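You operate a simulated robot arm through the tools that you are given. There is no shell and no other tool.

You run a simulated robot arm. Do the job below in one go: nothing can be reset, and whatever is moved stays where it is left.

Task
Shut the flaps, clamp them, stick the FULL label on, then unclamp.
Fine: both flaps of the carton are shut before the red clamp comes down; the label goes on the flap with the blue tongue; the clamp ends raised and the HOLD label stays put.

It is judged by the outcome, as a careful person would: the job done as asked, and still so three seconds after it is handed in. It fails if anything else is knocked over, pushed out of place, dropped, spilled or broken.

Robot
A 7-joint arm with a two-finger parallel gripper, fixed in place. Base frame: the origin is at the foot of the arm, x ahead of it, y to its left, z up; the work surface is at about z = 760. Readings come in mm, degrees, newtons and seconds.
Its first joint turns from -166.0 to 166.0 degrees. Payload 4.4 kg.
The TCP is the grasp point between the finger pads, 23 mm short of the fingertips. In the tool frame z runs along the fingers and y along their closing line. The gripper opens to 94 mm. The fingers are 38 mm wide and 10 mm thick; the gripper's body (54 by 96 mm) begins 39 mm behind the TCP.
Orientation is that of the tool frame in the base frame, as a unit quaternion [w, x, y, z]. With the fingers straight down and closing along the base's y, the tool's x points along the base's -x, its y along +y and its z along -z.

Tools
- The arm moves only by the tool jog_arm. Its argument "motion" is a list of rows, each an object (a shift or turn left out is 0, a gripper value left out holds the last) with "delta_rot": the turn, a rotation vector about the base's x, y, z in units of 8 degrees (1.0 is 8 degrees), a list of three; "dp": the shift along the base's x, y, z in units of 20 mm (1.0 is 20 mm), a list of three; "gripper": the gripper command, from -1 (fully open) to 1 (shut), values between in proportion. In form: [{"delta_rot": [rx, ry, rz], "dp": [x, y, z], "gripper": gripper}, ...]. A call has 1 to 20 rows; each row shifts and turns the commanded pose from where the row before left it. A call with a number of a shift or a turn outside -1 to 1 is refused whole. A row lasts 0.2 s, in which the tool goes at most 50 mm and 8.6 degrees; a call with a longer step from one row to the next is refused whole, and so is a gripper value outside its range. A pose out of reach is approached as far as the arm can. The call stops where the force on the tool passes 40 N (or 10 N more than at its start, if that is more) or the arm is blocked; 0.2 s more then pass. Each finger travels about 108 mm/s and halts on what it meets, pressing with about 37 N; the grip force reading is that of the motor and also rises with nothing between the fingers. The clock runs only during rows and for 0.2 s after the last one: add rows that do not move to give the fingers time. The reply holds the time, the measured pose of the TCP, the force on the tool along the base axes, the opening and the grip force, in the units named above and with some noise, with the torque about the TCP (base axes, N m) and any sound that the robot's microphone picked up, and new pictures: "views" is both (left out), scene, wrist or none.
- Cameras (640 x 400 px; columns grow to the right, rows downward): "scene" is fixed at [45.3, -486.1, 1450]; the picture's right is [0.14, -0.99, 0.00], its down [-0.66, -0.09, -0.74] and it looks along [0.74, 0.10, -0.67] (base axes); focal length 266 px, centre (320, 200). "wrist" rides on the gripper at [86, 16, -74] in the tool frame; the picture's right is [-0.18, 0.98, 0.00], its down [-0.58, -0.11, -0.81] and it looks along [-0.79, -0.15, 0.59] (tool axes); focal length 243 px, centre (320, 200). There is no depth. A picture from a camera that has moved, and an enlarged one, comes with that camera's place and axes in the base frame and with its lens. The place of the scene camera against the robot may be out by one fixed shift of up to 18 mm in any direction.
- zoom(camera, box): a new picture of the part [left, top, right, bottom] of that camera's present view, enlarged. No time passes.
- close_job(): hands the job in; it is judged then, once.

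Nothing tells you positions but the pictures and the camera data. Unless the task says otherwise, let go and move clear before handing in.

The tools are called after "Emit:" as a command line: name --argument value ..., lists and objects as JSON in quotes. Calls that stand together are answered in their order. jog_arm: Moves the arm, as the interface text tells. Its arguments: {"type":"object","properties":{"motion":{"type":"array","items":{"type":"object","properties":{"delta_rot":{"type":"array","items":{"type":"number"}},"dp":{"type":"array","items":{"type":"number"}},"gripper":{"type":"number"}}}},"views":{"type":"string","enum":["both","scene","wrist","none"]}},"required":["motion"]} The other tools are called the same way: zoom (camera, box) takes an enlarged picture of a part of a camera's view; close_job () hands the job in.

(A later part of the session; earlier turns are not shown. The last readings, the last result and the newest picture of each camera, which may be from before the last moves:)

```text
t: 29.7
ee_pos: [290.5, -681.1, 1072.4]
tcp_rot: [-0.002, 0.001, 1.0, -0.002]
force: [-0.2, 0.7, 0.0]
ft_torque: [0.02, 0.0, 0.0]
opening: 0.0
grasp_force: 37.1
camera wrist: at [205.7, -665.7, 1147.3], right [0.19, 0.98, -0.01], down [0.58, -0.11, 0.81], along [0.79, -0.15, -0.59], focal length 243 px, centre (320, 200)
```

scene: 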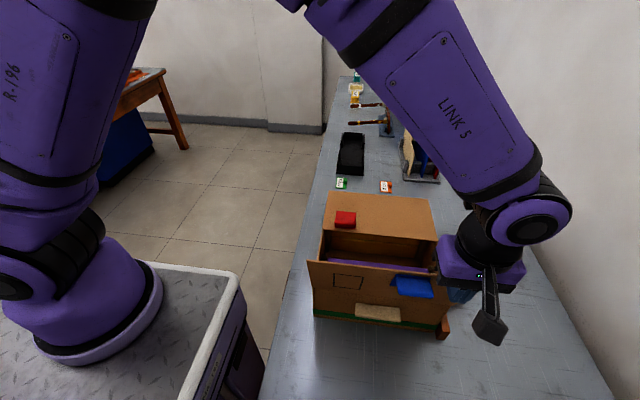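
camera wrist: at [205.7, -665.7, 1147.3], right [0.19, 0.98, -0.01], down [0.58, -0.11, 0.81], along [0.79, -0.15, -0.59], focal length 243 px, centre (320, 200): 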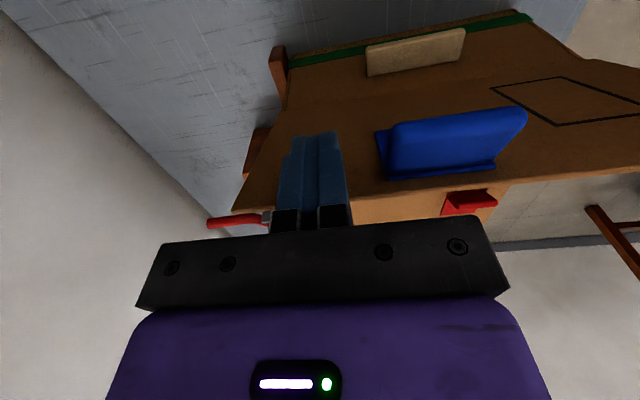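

The flap now moves freely, and an outlined rectangle shows on its outer face where the label belongs. I'll continue along the arc past vertical.

Emit:
jog_arm --motion '[{"dp": [0.68, 0, 0.15]}, {"dp": [0.69, 0, 0.09]}, {"dp": [0.7, 0, 0.03]}, {"dp": [0.7, 0, -0.03]}, {"dp": [0.69, 0, -0.1]}, {"dp": [0.68, 0, -0.15]}, {"dp": [0.66, 0, -0.21]}, {}]'

```text
t: 31.5
ee_pos: [386.1, -680.8, 1067.9]
tcp_rot: [-0.001, 0.002, 1.0, -0.002]
force: [-0.2, -0.8, 0.2]
ft_torque: [0.01, 0.0, 0.02]
opening: 0.1
grasp_force: 36.4
camera wrist: at [301.3, -665.0, 1141.7], right [0.19, 0.98, -0.01], down [0.58, -0.11, 0.81], along [0.79, -0.15, -0.59], focal length 243 px, centre (320, 200)
```

scene: 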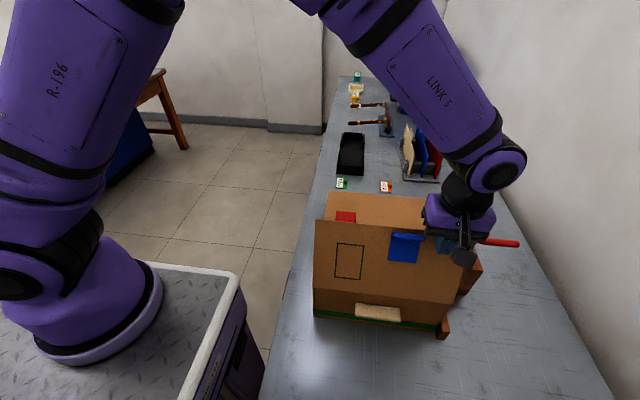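
wrist: 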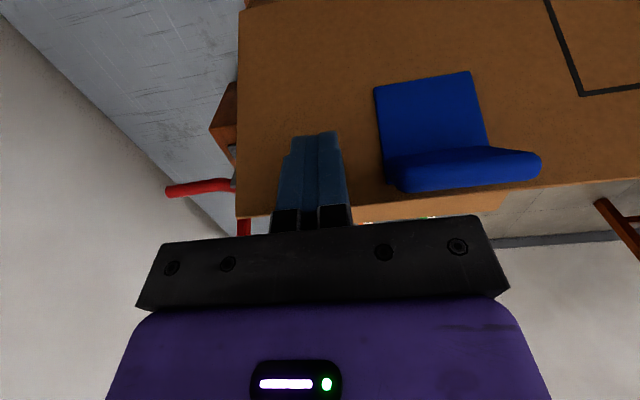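

The near flap is past vertical now. I'll follow it down in an arc as with the far one.

Emit:
jog_arm --motion '[{"dp": [0.65, 0, -0.8]}, {"dp": [0.675, 0, -0.525]}, {"dp": [0.675, 0, -0.525]}, {"dp": [0.525, 0, -0.675]}, {"dp": [0.525, 0, -0.675]}, {"dp": [0.325, 0, -0.775]}, {"dp": [0.325, 0, -0.775]}, {}]'

```text
t: 33.3
ee_pos: [459.9, -682.4, 972.6]
tcp_rot: [-0.003, 0.003, 1.0, -0.002]
force: [-0.5, 0.8, 0.6]
ft_torque: [0.0, 0.02, 0.03]
opening: 0.0
grasp_force: 37.0
camera wrist: at [374.8, -665.4, 1047.4], right [0.19, 0.98, -0.01], down [0.58, -0.11, 0.81], along [0.79, -0.16, -0.59], focal length 243 px, centre (320, 200)
```

scene: 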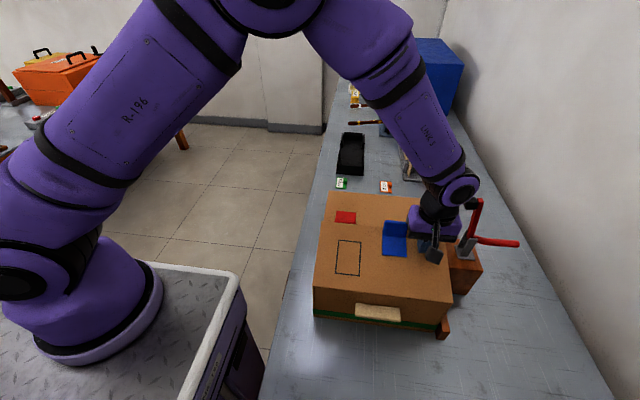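
wrist: 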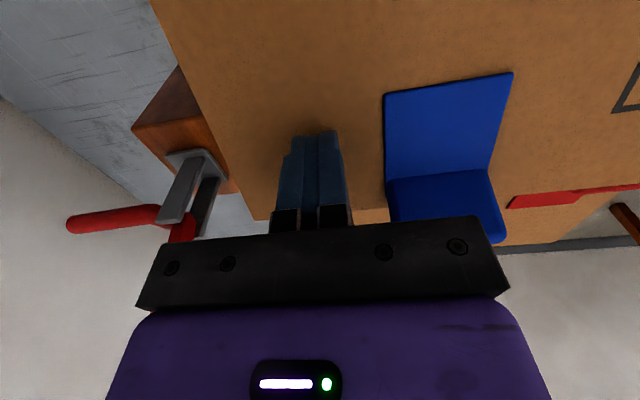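

Nearly shut. I'll press down the last bit gently and watch the force.

Emit:
jog_arm --motion '[{"dp": [0.1, 0, -0.5]}, {"dp": [0.1, 0, -0.5]}, {"dp": [0, 0, -0.4]}, {"dp": [0, 0, -0.25]}, {}]'

Emit:
zoom --camera "scene" --box '[290, 170, 530, 350]'

```text
t: 34.5
ee_pos: [463.4, -681.2, 939.2]
tcp_rot: [-0.002, 0.002, 1.0, -0.003]
force: [-0.2, 0.0, 0.2]
ft_torque: [0.02, 0.02, -0.01]
opening: 0.0
grasp_force: 37.0
camera wrist: at [378.7, -665.4, 1014.3], right [0.19, 0.98, -0.01], down [0.58, -0.11, 0.81], along [0.79, -0.15, -0.59], focal length 243 px, centre (320, 200)
```

scene: 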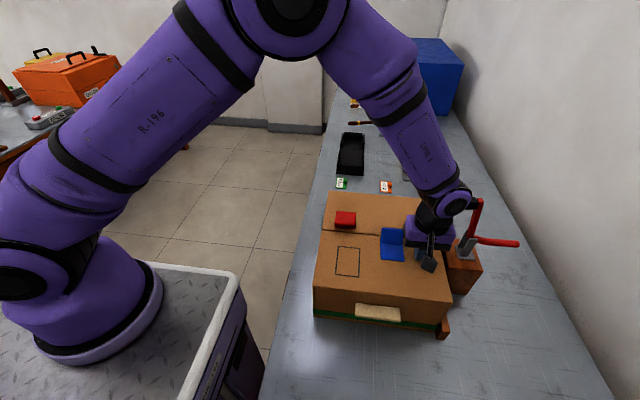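
wrist: 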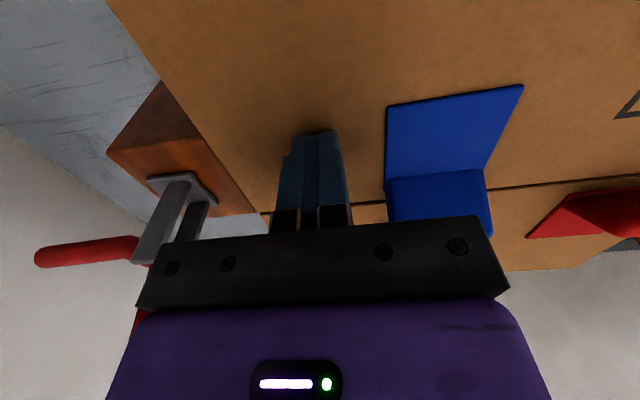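

```text
2.22 times, centred on (410, 260) of scene
camera zoom: at [45.3, -486.1, 1450.0], right [0.14, -0.99, 0.0], down [-0.66, -0.09, -0.74], along [0.74, 0.1, -0.67], focal length 592 px, centre (120, 67)
```

zoom: 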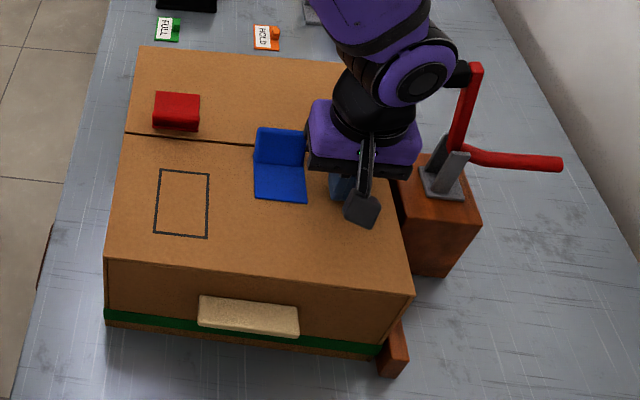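

Both flaps are shut and meet at a seam near x 516; the outlined label spot is centred near (427, −516) on the blue-tongue flap. Next I'll lift off and get a good look at the clamp.

Emit:
jog_arm --motion '[{"dp": [0, 0, 0.5]}, {"dp": [-0.3, 0.2, 1]}, {"dp": [-0.3, 0.2, 1]}, {"dp": [-0.3, 0.2, 1]}, {"dp": [-0.3, 0.2, 1]}, {"dp": [-0.3, 0.2, 1]}, {"dp": [-0.3, 0.2, 1]}, {"dp": [-0.3, 0.2, 1]}, {"dp": [-0.3, 0.2, 1]}, {"dp": [-0.3, 0.2, 1]}, {}]'

Emit:
zoom --camera "wrist" --box '[100, 20, 340, 200]'

Emit:
zoom --camera "scene" --box '[290, 170, 530, 350]'

```text
t: 36.9
ee_pos: [409.0, -645.1, 1129.7]
tcp_rot: [-0.001, 0.001, 1.0, -0.003]
force: [0.2, -0.2, -0.7]
ft_torque: [0.02, 0.01, -0.02]
opening: 0.1
grasp_force: 36.9
camera wrist: at [324.0, -628.9, 1204.7], right [0.19, 0.98, -0.01], down [0.58, -0.11, 0.81], along [0.79, -0.15, -0.59], focal length 243 px, centre (320, 200)
```

scene: 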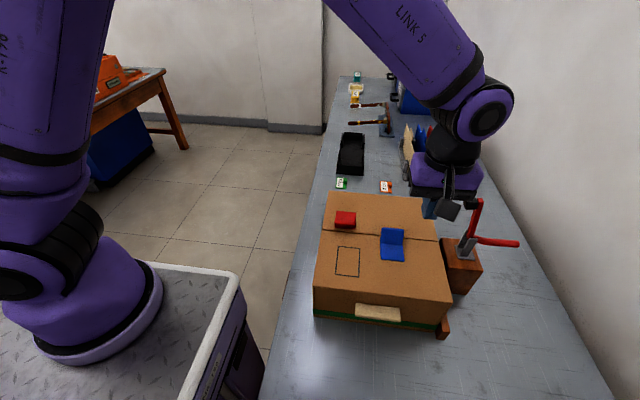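
wrist: 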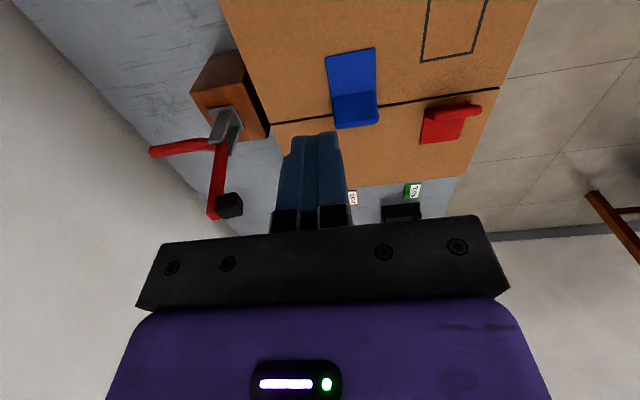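

```text
2.22 times, centred on (220, 110) of wrist
camera zoom: at [324.0, -628.9, 1204.7], right [0.19, 0.98, -0.01], down [0.58, -0.11, 0.81], along [0.79, -0.15, -0.59], focal length 539 px, centre (542, 400)
```

zoom: 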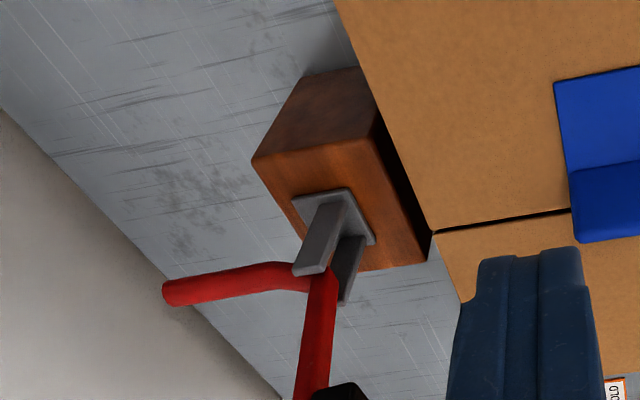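

```text
2.22 times, centred on (410, 260) of scene
camera zoom: at [45.3, -486.1, 1450.0], right [0.14, -0.99, 0.0], down [-0.66, -0.09, -0.74], along [0.74, 0.1, -0.67], focal length 592 px, centre (120, 67)
```

zoom: 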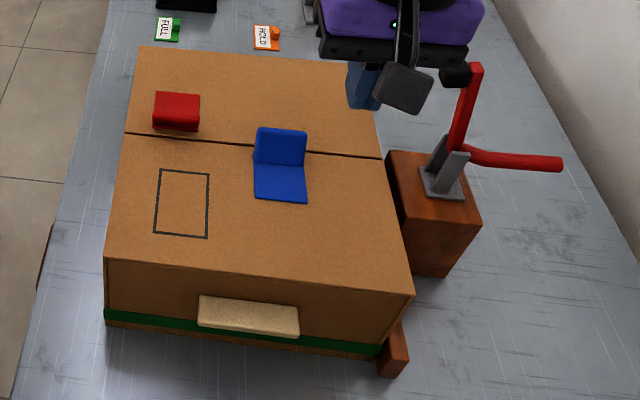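

Both flaps lie flat. The clamp's pivot is about (530, −818, 928), its arm stands up to (527, −794, 1055) with the pad facing the carton, and its handle points to −y. I'll position the closed fingers behind the arm, high first.

Emit:
jog_arm --motion '[{"dp": [0.6, -0.9, 0.1]}, {"dp": [0.6, -0.9, 0.1]}, {"dp": [0.6, -0.9, 0.1]}, {"dp": [0.6, -0.9, 0.1]}, {"dp": [0.6, -0.9, 0.1]}, {"dp": [0.6, -0.9, 0.1]}, {"dp": [0.6, -0.9, 0.1]}, {"dp": [0.6, -0.9, 0.1]}, {"dp": [0.6, -0.9, 0.1]}, {"dp": [0.5, -0.9, 0.1]}, {}]'

```text
t: 39.3
ee_pos: [526.5, -825.3, 1149.1]
tcp_rot: [-0.002, 0.002, 1.0, -0.002]
force: [-0.6, 0.5, 0.7]
ft_torque: [-0.01, 0.02, -0.02]
opening: 0.2
grasp_force: 37.2
camera wrist: at [442.4, -809.1, 1224.0], right [0.19, 0.98, -0.01], down [0.58, -0.11, 0.81], along [0.79, -0.15, -0.59], focal length 243 px, centre (320, 200)
```

scene: 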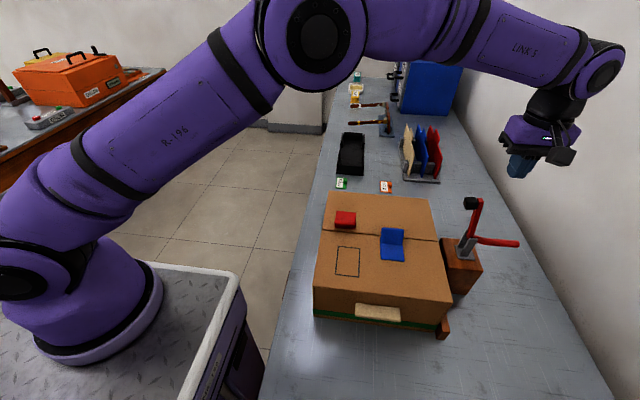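
wrist: 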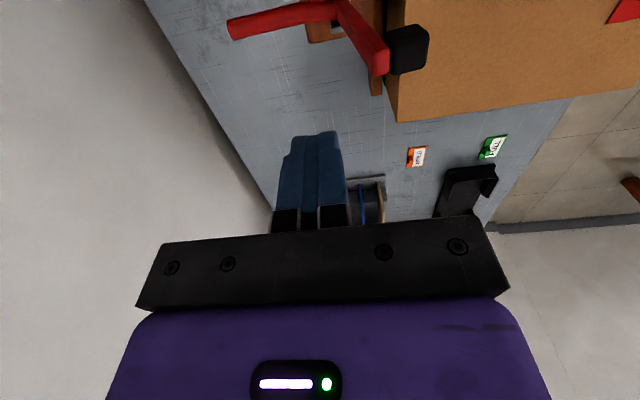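

The arm top is at y −793 to −778 and x ≈ 530; my fingers are behind it with about 20 mm clearance. I'll lower and then push it over along its arc.

Emit:
jog_arm --motion '[{"dp": [0.1, 0, -1]}, {"dp": [0.1, 0, -1]}, {"dp": [0, 0, -1]}, {"dp": [0, 0, -1]}, {"dp": [0, 0, -0.4]}, {}]'

Emit:
zoom --camera "scene" --box '[420, 120, 620, 300]'

```text
t: 40.7
ee_pos: [531.7, -825.3, 1061.6]
tcp_rot: [-0.002, 0.001, 1.0, -0.002]
force: [0.8, -1.6, 0.2]
ft_torque: [0.0, -0.02, -0.01]
opening: 0.1
grasp_force: 37.1
camera wrist: at [446.9, -808.8, 1136.1], right [0.19, 0.98, -0.01], down [0.58, -0.11, 0.81], along [0.79, -0.15, -0.59], focal length 243 px, centre (320, 200)
```

scene: 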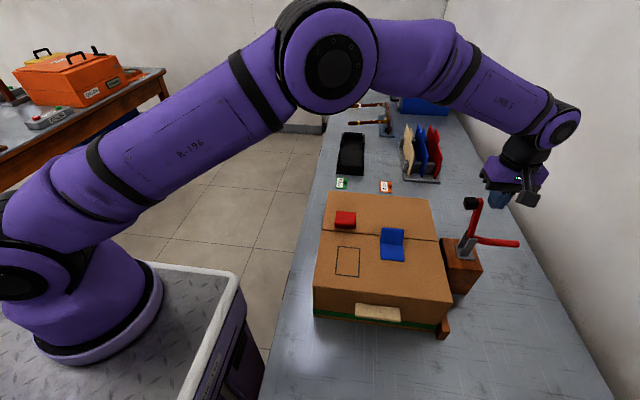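
wrist: 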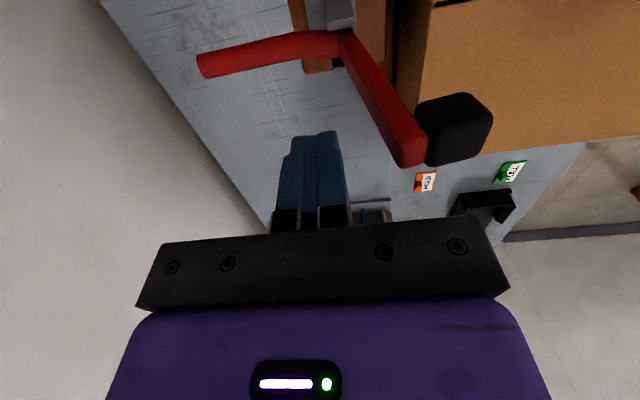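

```text
2.22 times, centred on (520, 210) of scene
camera zoom: at [45.3, -486.1, 1450.0], right [0.14, -0.99, 0.0], down [-0.66, -0.09, -0.74], along [0.74, 0.1, -0.67], focal length 592 px, centre (-124, 178)
```

zoom: 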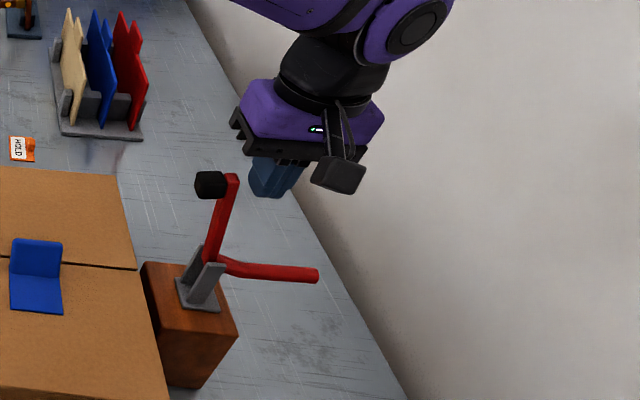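

The fingers are behind the clamp arm at the same x. I'll push it over toward the carton, following its arc, and check after the first part.

Emit:
jog_arm --motion '[{"dp": [0, 0.5, 0]}, {"dp": [0, 0.45, 0]}, {"dp": [0, 0.38, -0.1]}, {"dp": [0, 0.38, -0.1]}, {"dp": [0, 0.36, -0.15]}, {"dp": [0, 0.36, -0.15]}, {"dp": [0, 0.335, -0.2]}, {"dp": [0, 0.335, -0.2]}, {}]'

Emit:
zoom --camera "scene" --box '[380, 150, 580, 300]'

```text
t: 42.7
ee_pos: [532.4, -763.5, 1043.3]
tcp_rot: [-0.002, 0.001, 1.0, -0.003]
force: [0.4, -1.1, 0.3]
ft_torque: [-0.02, -0.02, -0.02]
opening: 0.3
grasp_force: 37.1
camera wrist: at [447.0, -747.1, 1118.1], right [0.19, 0.98, -0.01], down [0.58, -0.11, 0.81], along [0.79, -0.15, -0.59], focal length 243 px, centre (320, 200)
```

scene: 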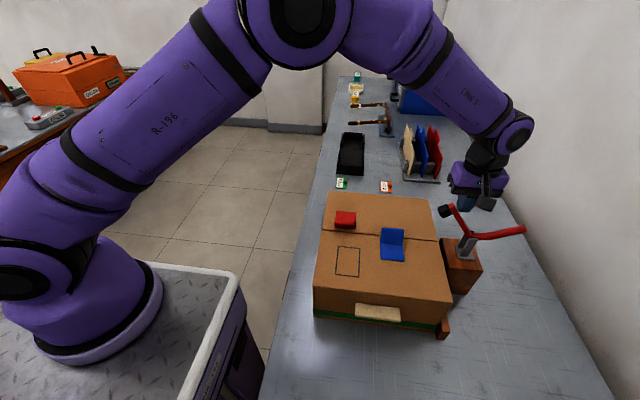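
wrist: 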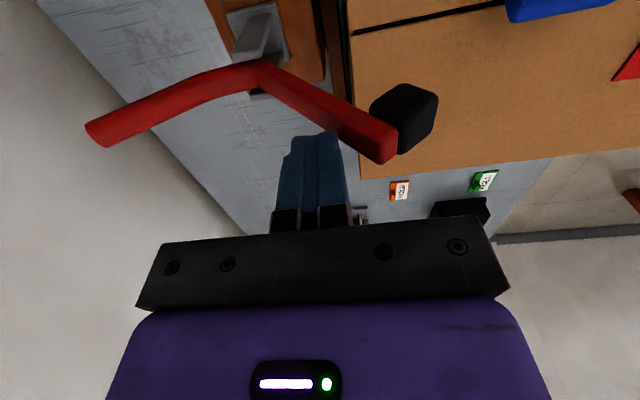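

```text
2.67 times, centred on (480, 225) of scene
camera zoom: at [45.3, -486.1, 1450.0], right [0.14, -0.99, 0.0], down [-0.66, -0.09, -0.74], along [0.74, 0.1, -0.67], focal length 710 px, centre (-107, 133)
```

zoom: 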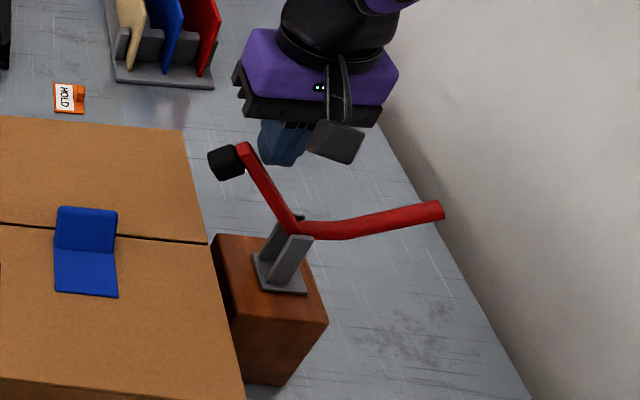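

The clamp arm is swinging over. I'll continue down the arc until the pad meets the flaps.

Emit:
jog_arm --motion '[{"dp": [0, 0.305, -0.245]}, {"dp": [0, 0.305, -0.245]}, {"dp": [0, 0.27, -0.285]}, {"dp": [0, 0.27, -0.285]}, {"dp": [0, 0.225, -0.32]}, {"dp": [0, 0.225, -0.32]}, {}]'

Emit:
zoom --camera "scene" --box '[380, 150, 580, 300]'

```text
t: 44.3
ee_pos: [532.6, -731.9, 1009.3]
tcp_rot: [-0.002, 0.002, 1.0, -0.003]
force: [0.3, 0.4, -0.3]
ft_torque: [-0.01, 0.0, -0.01]
opening: 0.1
grasp_force: 37.1
camera wrist: at [447.5, -715.4, 1084.5], right [0.19, 0.98, -0.01], down [0.58, -0.11, 0.81], along [0.79, -0.15, -0.59], focal length 243 px, centre (320, 200)
```

scene: 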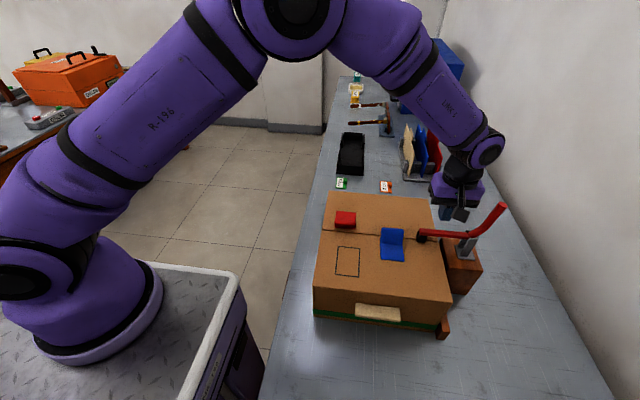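
wrist: 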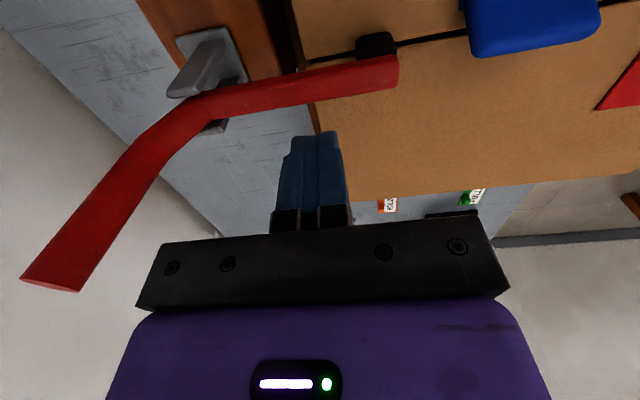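

```text
2.67 times, centred on (480, 225) of scene
camera zoom: at [45.3, -486.1, 1450.0], right [0.14, -0.99, 0.0], down [-0.66, -0.09, -0.74], along [0.74, 0.1, -0.67], focal length 710 px, centre (-107, 133)
```

zoom: 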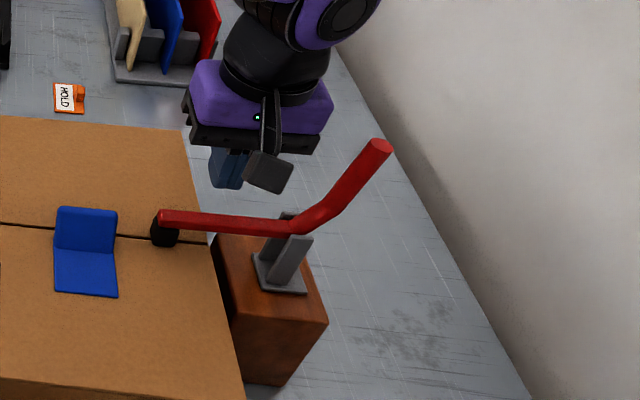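

The clamp arm dropped over and its pad sits on the seam at about (518, −698). I'll press it down lightly to make sure it's fully home.

Emit:
jog_arm --motion '[{"dp": [-0.15, 0.3, -0.4]}, {"dp": [0, 0.2, -0.4]}, {"dp": [0, 0, -0.4]}, {"dp": [0, 0, -0.3]}, {}]'

Emit:
zoom --camera "scene" --box '[380, 150, 580, 300]'

```text
t: 45.5
ee_pos: [529.9, -720.8, 979.7]
tcp_rot: [-0.001, 0.002, 1.0, -0.004]
force: [0.3, -0.2, -0.1]
ft_torque: [-0.01, -0.01, 0.04]
opening: 0.0
grasp_force: 37.4
camera wrist: at [444.1, -705.2, 1054.5], right [0.19, 0.98, -0.01], down [0.58, -0.11, 0.81], along [0.79, -0.15, -0.59], focal length 243 px, centre (320, 200)
```

scene: 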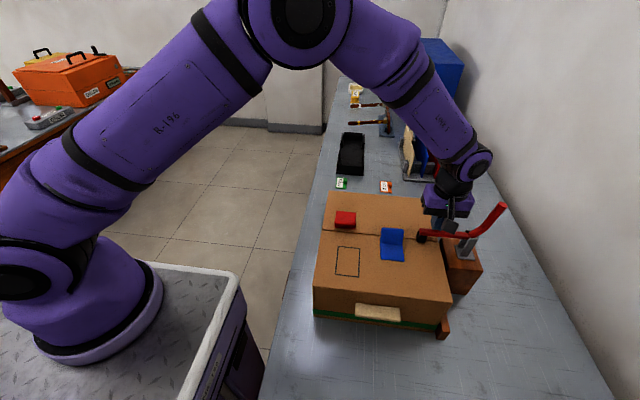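
wrist: 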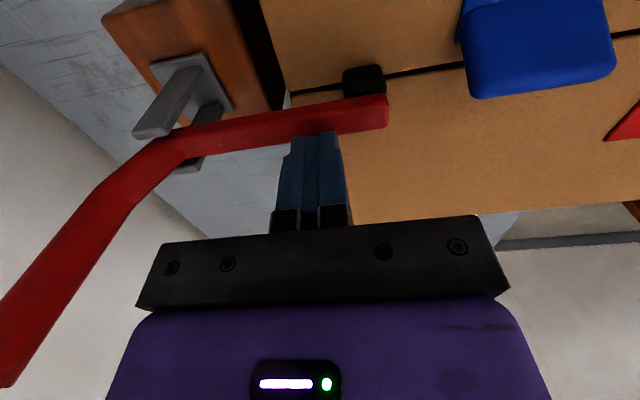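

```text
2.67 times, centred on (480, 225) of scene
camera zoom: at [45.3, -486.1, 1450.0], right [0.14, -0.99, 0.0], down [-0.66, -0.09, -0.74], along [0.74, 0.1, -0.67], focal length 710 px, centre (-107, 133)
```

zoom: 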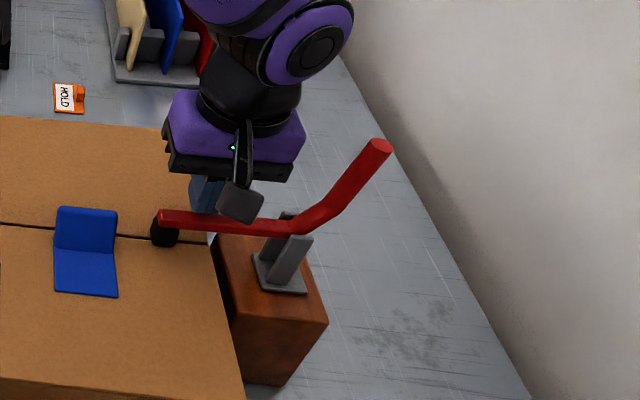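

No contact yet. I'll lower a little more in small steps.

Emit:
jog_arm --motion '[{"dp": [0, 0, -0.25]}, {"dp": [0, 0, -0.25]}, {"dp": [0, 0, -0.2]}, {}]' --views "wrist"

```text
t: 46.2
ee_pos: [529.7, -721.9, 973.7]
tcp_rot: [-0.001, 0.003, 1.0, -0.005]
force: [-4.9, 10.0, 16.7]
ft_torque: [0.13, 0.15, -0.04]
opening: 0.0
grasp_force: 37.0
stopped in row 3: the force on the tool passed its limit at 47 N (the readings are from after the stop); the commanded pose is now the measured one
camera wrist: at [444.1, -705.3, 1048.6], right [0.19, 0.98, -0.01], down [0.58, -0.1, 0.81], along [0.79, -0.16, -0.59], focal length 243 px, centre (320, 200)
```

wrist: 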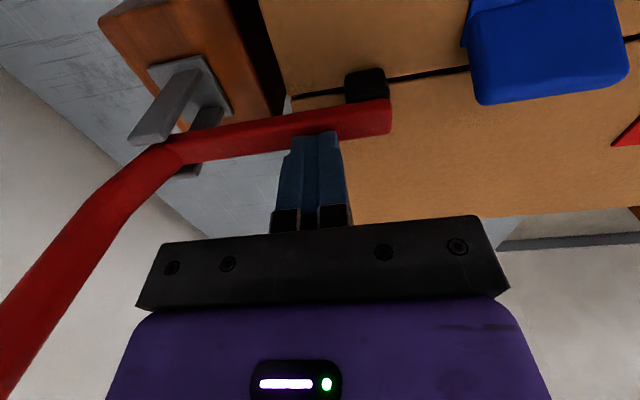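

The clamp is firmly down: pressing it met a solid stop. I'll lift off and head for the FULL label.

Emit:
jog_arm --motion '[{"dp": [0, 0, 0.5]}, {"dp": [0, 0, 1]}, {"dp": [0, 0, 1]}, {"dp": [0, 0, 1]}, {"dp": [0, 0, 1]}, {"dp": [0, 0, 1]}, {"dp": [0, 0, 1]}, {"dp": [0.96, 0.9, 0]}, {"dp": [0.96, 0.9, 0]}, {"dp": [0.96, 0.9, 0]}, {"dp": [0.96, 0.9, 0]}, {"dp": [0.96, 0.9, 0]}, {"dp": [0.96, 0.9, 0]}, {}]'

Emit:
zoom --camera "scene" --box '[290, 130, 530, 330]'

Emit:
zoom --camera "wrist" --box '[300, 60, 460, 180]'

```text
t: 49.2
ee_pos: [645.2, -614.6, 1101.6]
tcp_rot: [-0.001, 0.003, 1.0, -0.004]
force: [0.1, 0.2, -0.7]
ft_torque: [-0.04, 0.0, -0.08]
opening: 0.3
grasp_force: 37.2
camera wrist: at [559.2, -597.5, 1176.5], right [0.19, 0.98, -0.01], down [0.58, -0.1, 0.81], along [0.79, -0.16, -0.59], focal length 243 px, centre (320, 200)
```

scene: 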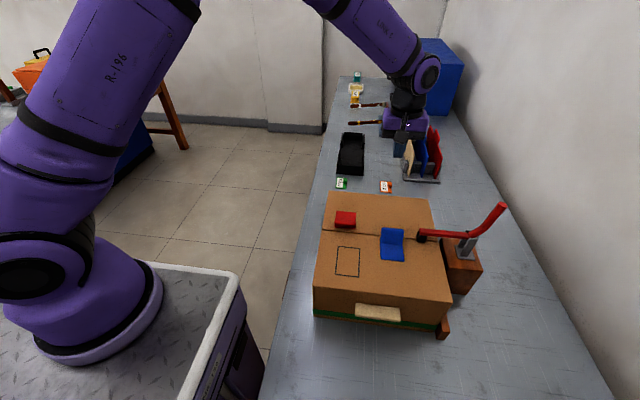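
wrist: 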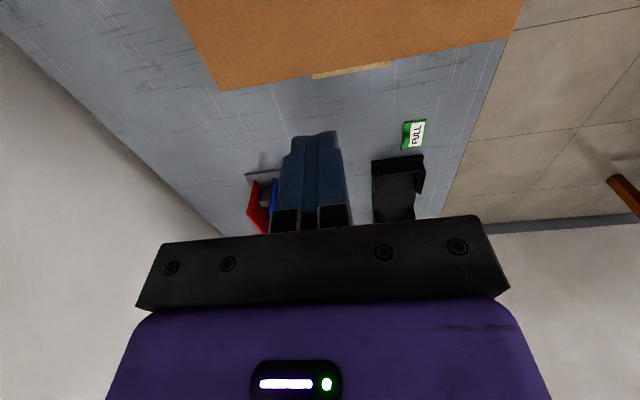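

```text
2.00 times, centred on (410, 230) of scene
camera zoom: at [45.3, -486.1, 1450.0], right [0.14, -0.99, 0.0], down [-0.66, -0.09, -0.74], along [0.74, 0.1, -0.67], focal length 533 px, centre (140, 140)
```

zoom: 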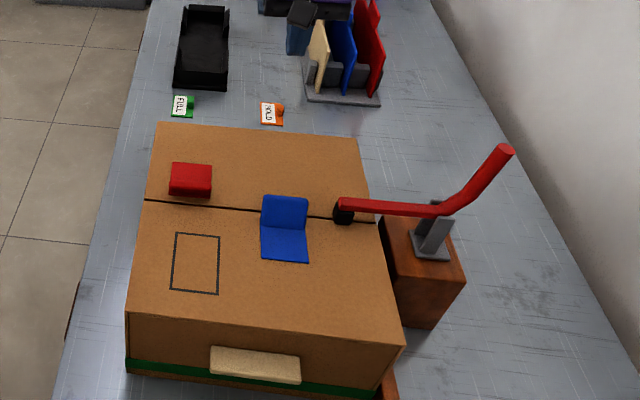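

```text
3.33 times, centred on (380, 120) of wrist
camera zoom: at [559.2, -597.5, 1176.5], right [0.19, 0.98, -0.01], down [0.58, -0.1, 0.81], along [0.79, -0.16, -0.59], focal length 809 px, centre (120, 467)
```

zoom: 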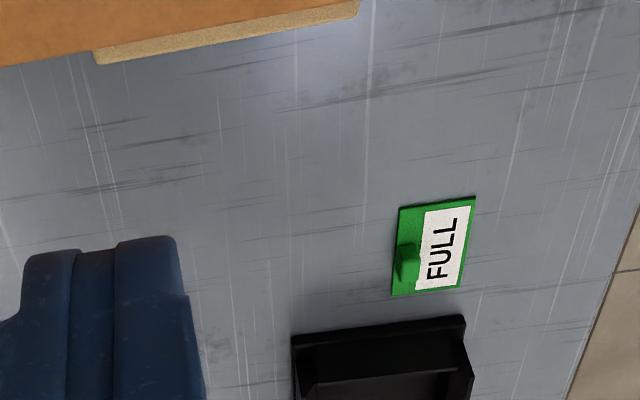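

The clamp holds with its pad on the seam. I'll move closer to the FULL label for an accurate look at its tab.

Emit:
jog_arm --motion '[{"dp": [0.97, 0.47, -0.2]}, {"dp": [0.97, 0.47, -0.2]}, {"dp": [0.97, 0.47, -0.8]}, {"dp": [0.97, 0.47, -0.8]}, {"dp": [0.97, 0.47, -1]}, {"dp": [0.97, 0.47, -1]}, {"dp": [0.97, 0.47, -1]}, {"dp": [0.97, 0.47, -1]}, {}]'

Emit:
zoom --camera "wrist" --box '[300, 50, 480, 170]'

```text
t: 51.2
ee_pos: [802.1, -538.0, 981.4]
tcp_rot: [0.0, 0.002, 1.0, -0.005]
force: [0.5, -0.6, -0.5]
ft_torque: [0.01, 0.02, -0.01]
opening: 0.0
grasp_force: 36.8
camera wrist: at [716.3, -521.7, 1056.4], right [0.19, 0.98, -0.01], down [0.58, -0.1, 0.81], along [0.79, -0.16, -0.59], focal length 243 px, centre (320, 200)
```

scene: 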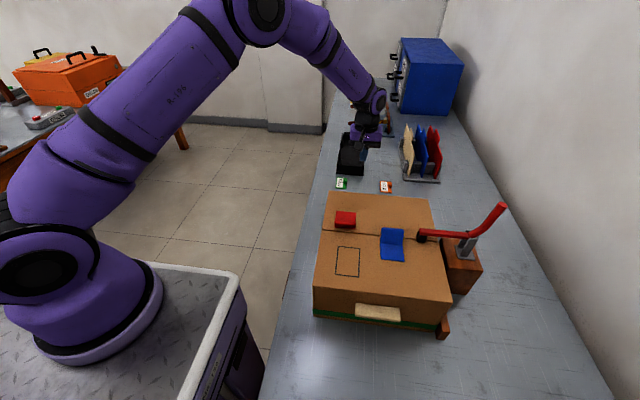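
wrist: 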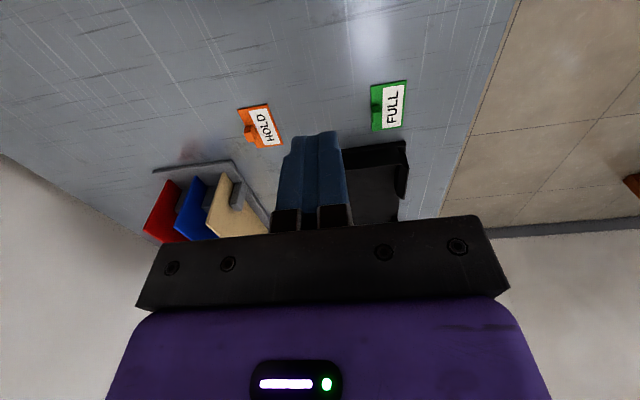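

```text
3.33 times, centred on (390, 110) of wrist
camera zoom: at [716.3, -521.7, 1056.4], right [0.19, 0.98, -0.01], down [0.58, -0.1, 0.81], along [0.79, -0.16, -0.59], focal length 809 px, centre (87, 500)
```

zoom: 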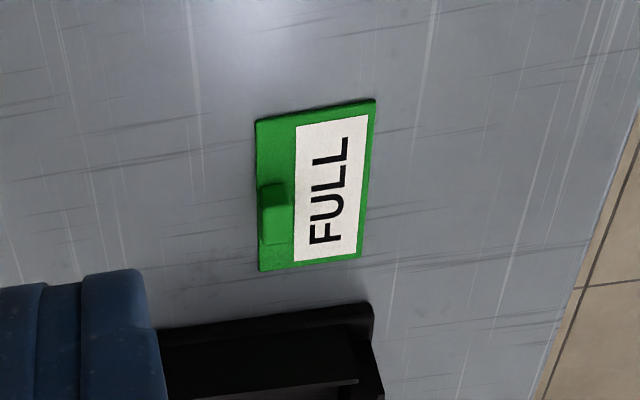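

The tab is about 18×10×15 mm at (920, −488), on the label's −y edge, and its top is near z 778. It's beyond straight-down reach, so I'll tilt the tool about 24° outward and open the fingers partway.

Emit:
jog_arm --motion '[{"delta_rot": [0, -1, 0], "dp": [0, 0, 0.5], "gripper": 0.15}, {"delta_rot": [0, -1, 0]}, {"delta_rot": [0, -1, 0]}, {"dp": [0.6, 0.5, 0]}, {"dp": [0.6, 0.5, 0]}, {"dp": [0.6, 0.5, -0.5]}, {"dp": [0.6, 0.5, -0.8]}, {"dp": [0.6, 0.5, -1]}, {"dp": [0.6, 0, -1]}, {}]'

Emit:
zoom --camera "wrist" --box '[240, 100, 440, 260]'

```text
t: 53.4
ee_pos: [872.0, -489.0, 925.5]
tcp_rot: [0.207, 0.004, 0.978, -0.004]
force: [-0.5, -0.2, -0.3]
ft_torque: [0.04, -0.01, -0.01]
opening: 40.0
grasp_force: 0.0
camera wrist: at [764.6, -472.9, 959.4], right [0.18, 0.98, 0.07], down [0.2, -0.1, 0.97], along [0.96, -0.16, -0.22], focal length 243 px, centre (320, 200)
```

scene: 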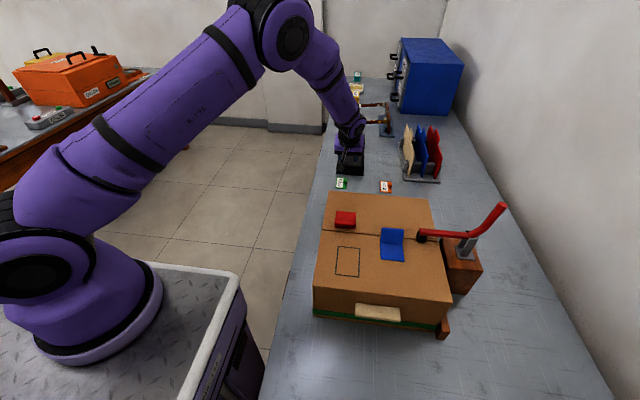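
wrist: 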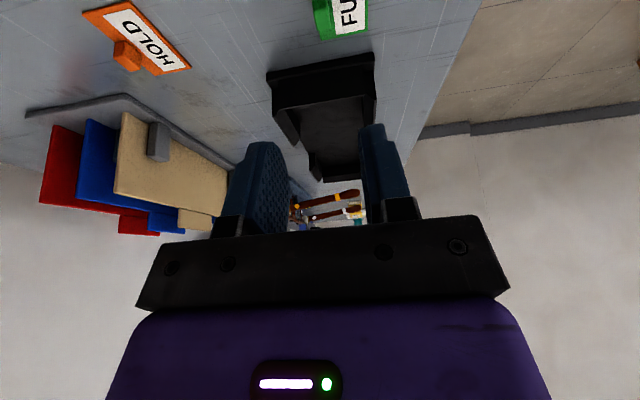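

```text
2.50 times, centred on (340, 180) of wrist
camera zoom: at [764.6, -472.9, 959.4], right [0.18, 0.98, 0.07], down [0.2, -0.1, 0.97], along [0.96, -0.16, -0.22], focal length 606 px, centre (270, 250)
```

zoom: 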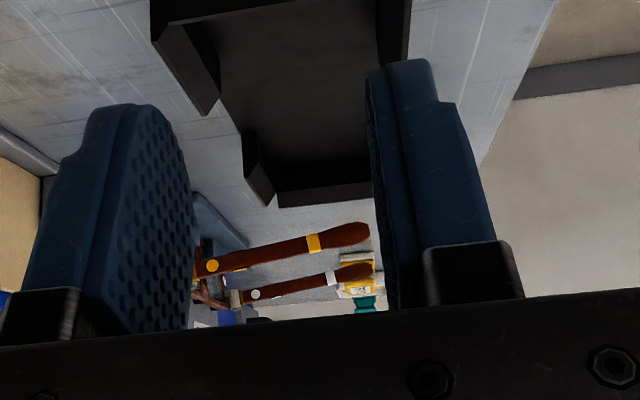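

With the tilt, reach looks fine so far. I'll move toward a point above the tab and check that the arm actually gets there.

Emit:
jog_arm --motion '[{"dp": [0.8, 0, -0.8]}, {"dp": [0.8, 0, -0.8]}, {"dp": [0.8, 0.05, -0.9]}, {"dp": [0, 0, -0.9]}, {"dp": [0, 0, -0.5]}, {}]'

Emit:
zoom --camera "wrist" --box '[220, 0, 440, 180]'

Emit:
zoom --camera "scene" --box '[310, 110, 410, 210]'

```text
t: 54.8
ee_pos: [919.9, -488.2, 849.4]
tcp_rot: [0.207, 0.004, 0.978, -0.005]
force: [0.1, 0.6, 0.1]
ft_torque: [0.0, 0.02, 0.04]
opening: 40.0
grasp_force: 0.0
camera wrist: at [812.1, -472.0, 881.3], right [0.18, 0.98, 0.07], down [0.2, -0.1, 0.97], along [0.96, -0.16, -0.22], focal length 243 px, centre (320, 200)
```

scene: 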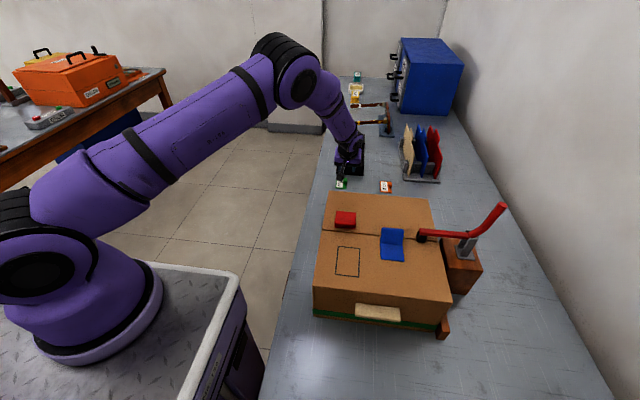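
wrist: 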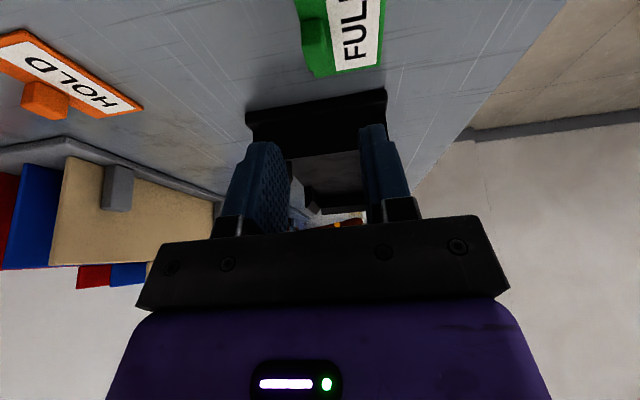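

```text
2.22 times, centred on (330, 90) of wrist
camera zoom: at [812.1, -472.0, 881.3], right [0.18, 0.98, 0.07], down [0.2, -0.1, 0.97], along [0.96, -0.16, -0.22], focal length 539 px, centre (298, 444)
```

zoom: 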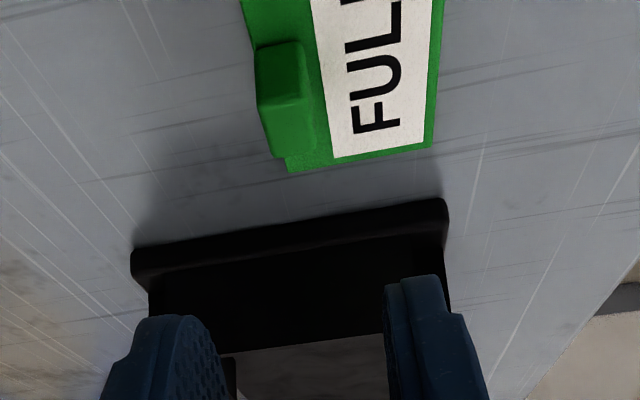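

```text
4.00 times, centred on (360, 160) of scene
camera zoom: at [45.3, -486.1, 1450.0], right [0.14, -0.99, 0.0], down [-0.66, -0.09, -0.74], along [0.74, 0.1, -0.67], focal length 1065 px, centre (160, 360)
```

zoom: 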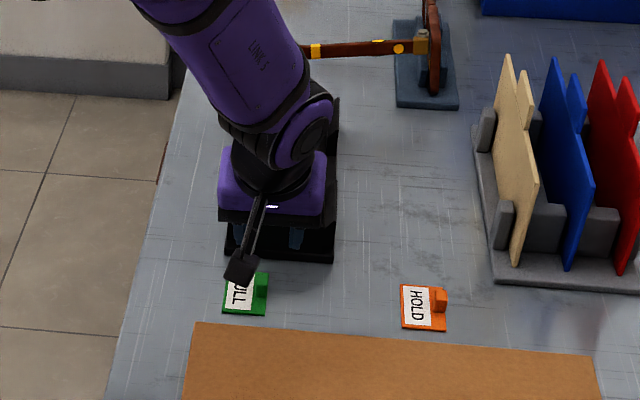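

The arm reaches accurately; the tab centres on about (922, −487.5), top z ≈ 778. I'll lower so the fingertips sit just above the label's plate with the tab between them.

Emit:
jog_arm --motion '[{"dp": [0.1, 0.02, -0.7]}, {"dp": [0, 0, -0.7]}, {"dp": [0, 0, -0.6]}, {"dp": [0, 0, -0.4]}, {"dp": [0, 0, -0.2]}, {}]'

Emit:
zoom --camera "scene" --box '[310, 130, 390, 200]'

```text
t: 56.2
ee_pos: [922.1, -488.2, 797.0]
tcp_rot: [0.208, 0.004, 0.978, -0.004]
force: [0.5, -0.1, 0.1]
ft_torque: [0.0, 0.03, 0.01]
opening: 40.0
grasp_force: 0.0
camera wrist: at [814.4, -471.2, 829.1], right [0.18, 0.98, 0.07], down [0.2, -0.1, 0.97], along [0.96, -0.16, -0.22], focal length 243 px, centre (320, 200)
```

scene: 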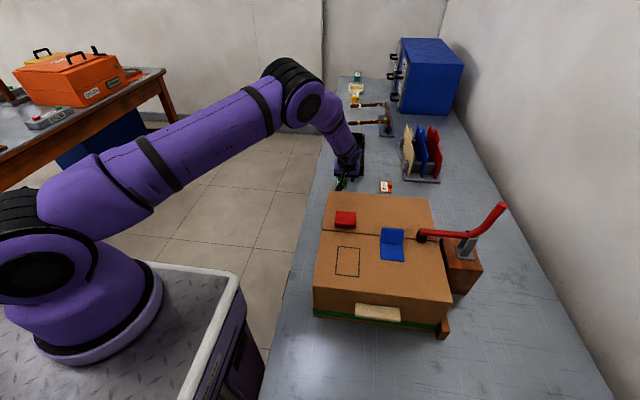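
wrist: 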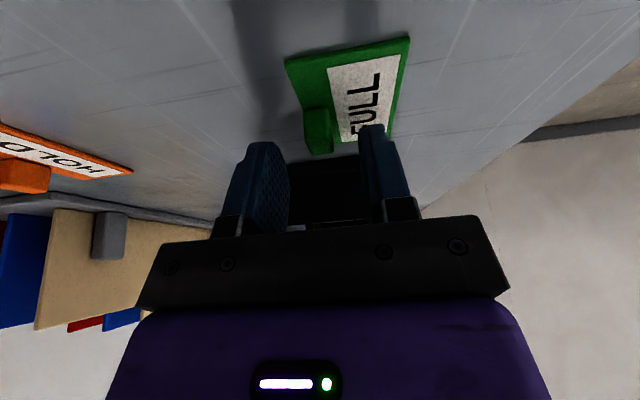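

```text
5.71 times, centred on (350, 165) of scene
camera zoom: at [45.3, -486.1, 1450.0], right [0.14, -0.99, 0.0], down [-0.66, -0.09, -0.74], along [0.74, 0.1, -0.67], focal length 1522 px, centre (149, 400)
```

zoom: 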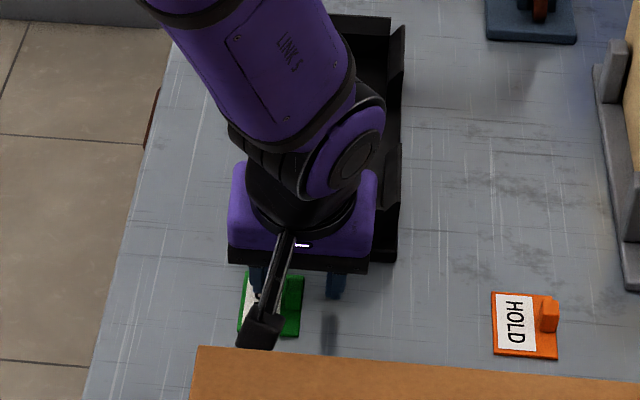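

The tab appears between the fingertips. I'll zoom to confirm before closing.

Emit:
zoom --camera "wrist" --box '[230, 20, 430, 220]'

```text
2.00 times, centred on (330, 120) of wrist
camera zoom: at [814.4, -471.2, 829.1], right [0.18, 0.98, 0.07], down [0.2, -0.1, 0.97], along [0.96, -0.16, -0.22], focal length 485 px, centre (300, 360)
```

zoom: 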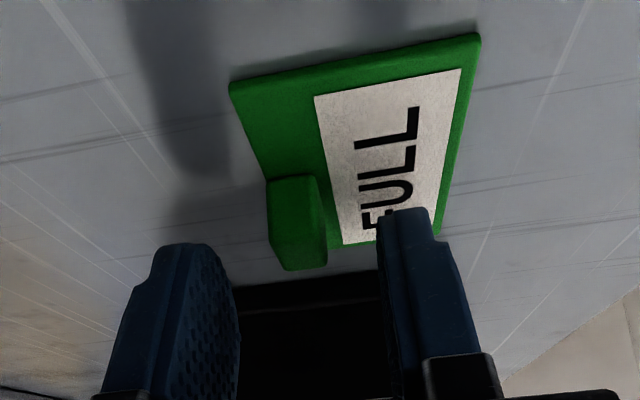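

The tab is centred between the fingertips. I'll lower 2 mm more and close on it.

Emit:
jog_arm --motion '[{"dp": [0, 0, -0.12]}, {}, {"gripper": 0.5}, {"gripper": 1}, {}, {}, {}]'

Emit:
zoom --camera "wrist" --box '[230, 20, 430, 220]'

```text
t: 57.8
ee_pos: [923.3, -487.3, 792.5]
tcp_rot: [0.207, 0.003, 0.978, -0.003]
force: [0.2, 0.4, 1.8]
ft_torque: [0.04, 0.02, 0.04]
opening: 9.8
grasp_force: 37.2
camera wrist: at [814.2, -471.3, 827.0], right [0.18, 0.98, 0.07], down [0.2, -0.1, 0.97], along [0.96, -0.16, -0.22], focal length 243 px, centre (320, 200)
```

scene: 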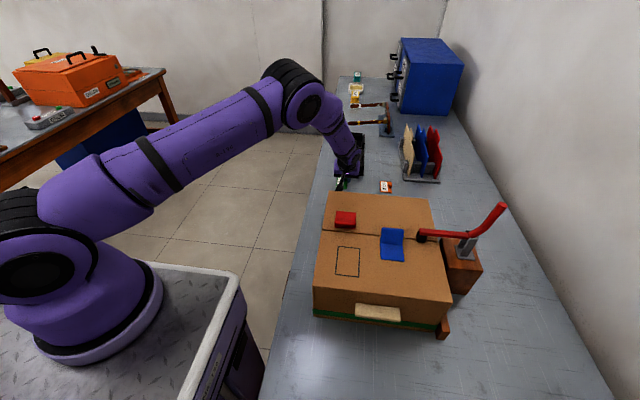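
wrist: 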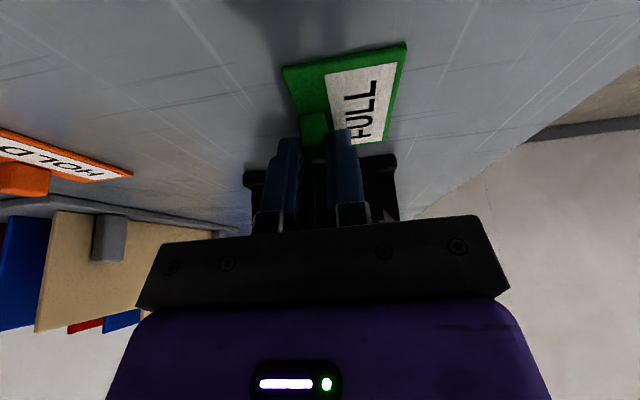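

```text
2.00 times, centred on (330, 120) of wrist
camera zoom: at [814.2, -471.3, 827.0], right [0.18, 0.98, 0.07], down [0.2, -0.1, 0.97], along [0.96, -0.16, -0.22], focal length 485 px, centre (300, 360)
```

zoom: 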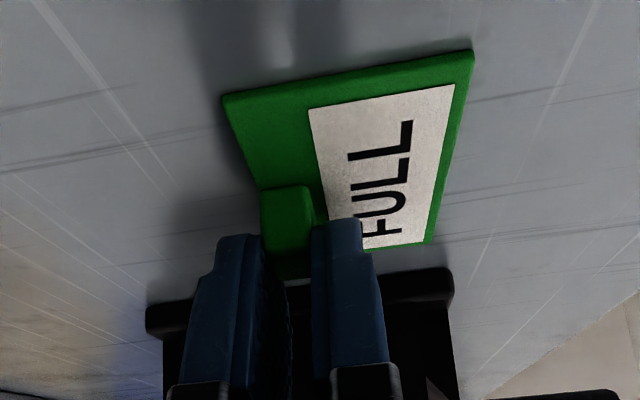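

The fingers have closed on the tab at 9.8 mm. I'll lift straight up and check that the label comes along.

Emit:
jog_arm --motion '[{"dp": [0, 0, 0.3]}, {"dp": [0, 0, 0.5]}, {"dp": [0, 0, 0.7]}, {"dp": [0, 0, 1]}, {"dp": [0, 0, 1]}, {}]'

Emit:
zoom --camera "wrist" --box '[230, 20, 430, 220]'

Emit:
zoom --camera "scene" --box '[310, 130, 390, 200]'

```text
t: 59.2
ee_pos: [921.3, -487.7, 863.6]
tcp_rot: [0.206, 0.004, 0.978, -0.005]
force: [0.2, 0.1, -0.4]
ft_torque: [0.01, 0.01, 0.03]
opening: 9.9
grasp_force: 37.1
camera wrist: at [813.5, -471.5, 896.1], right [0.18, 0.98, 0.07], down [0.2, -0.1, 0.97], along [0.96, -0.16, -0.22], focal length 243 px, centre (320, 200)
```

scene: 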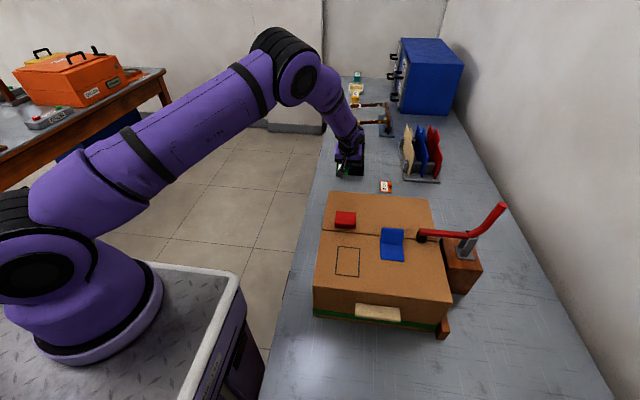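
wrist: 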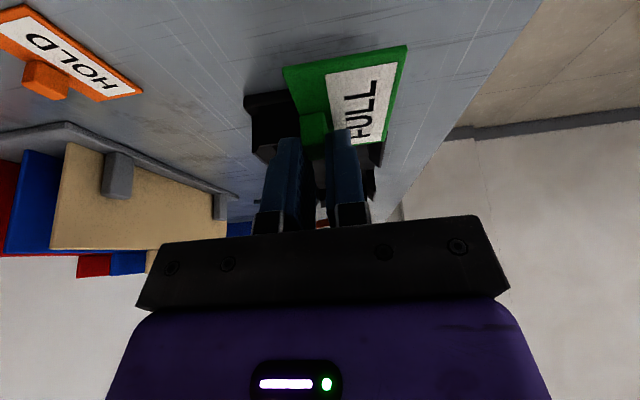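

```text
2.00 times, centred on (330, 120) of wrist
camera zoom: at [813.5, -471.5, 896.1], right [0.18, 0.98, 0.07], down [0.2, -0.1, 0.97], along [0.96, -0.16, -0.22], focal length 485 px, centre (300, 360)
```

zoom: 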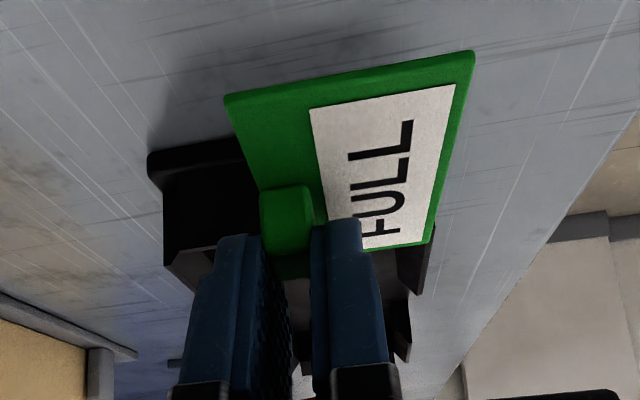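

```text
5.71 times, centred on (350, 165) of scene
camera zoom: at [45.3, -486.1, 1450.0], right [0.14, -0.99, 0.0], down [-0.66, -0.09, -0.74], along [0.74, 0.1, -0.67], focal length 1522 px, centre (149, 400)
```

zoom: 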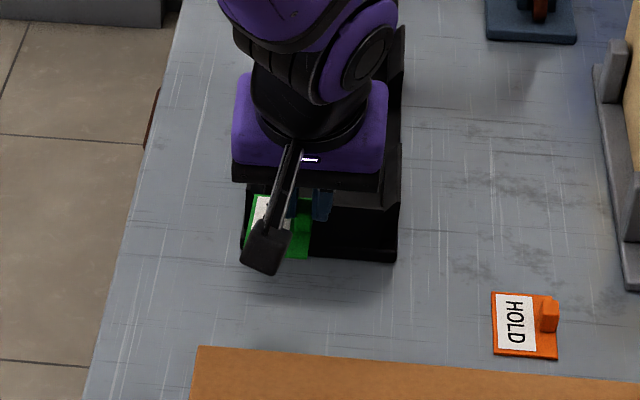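

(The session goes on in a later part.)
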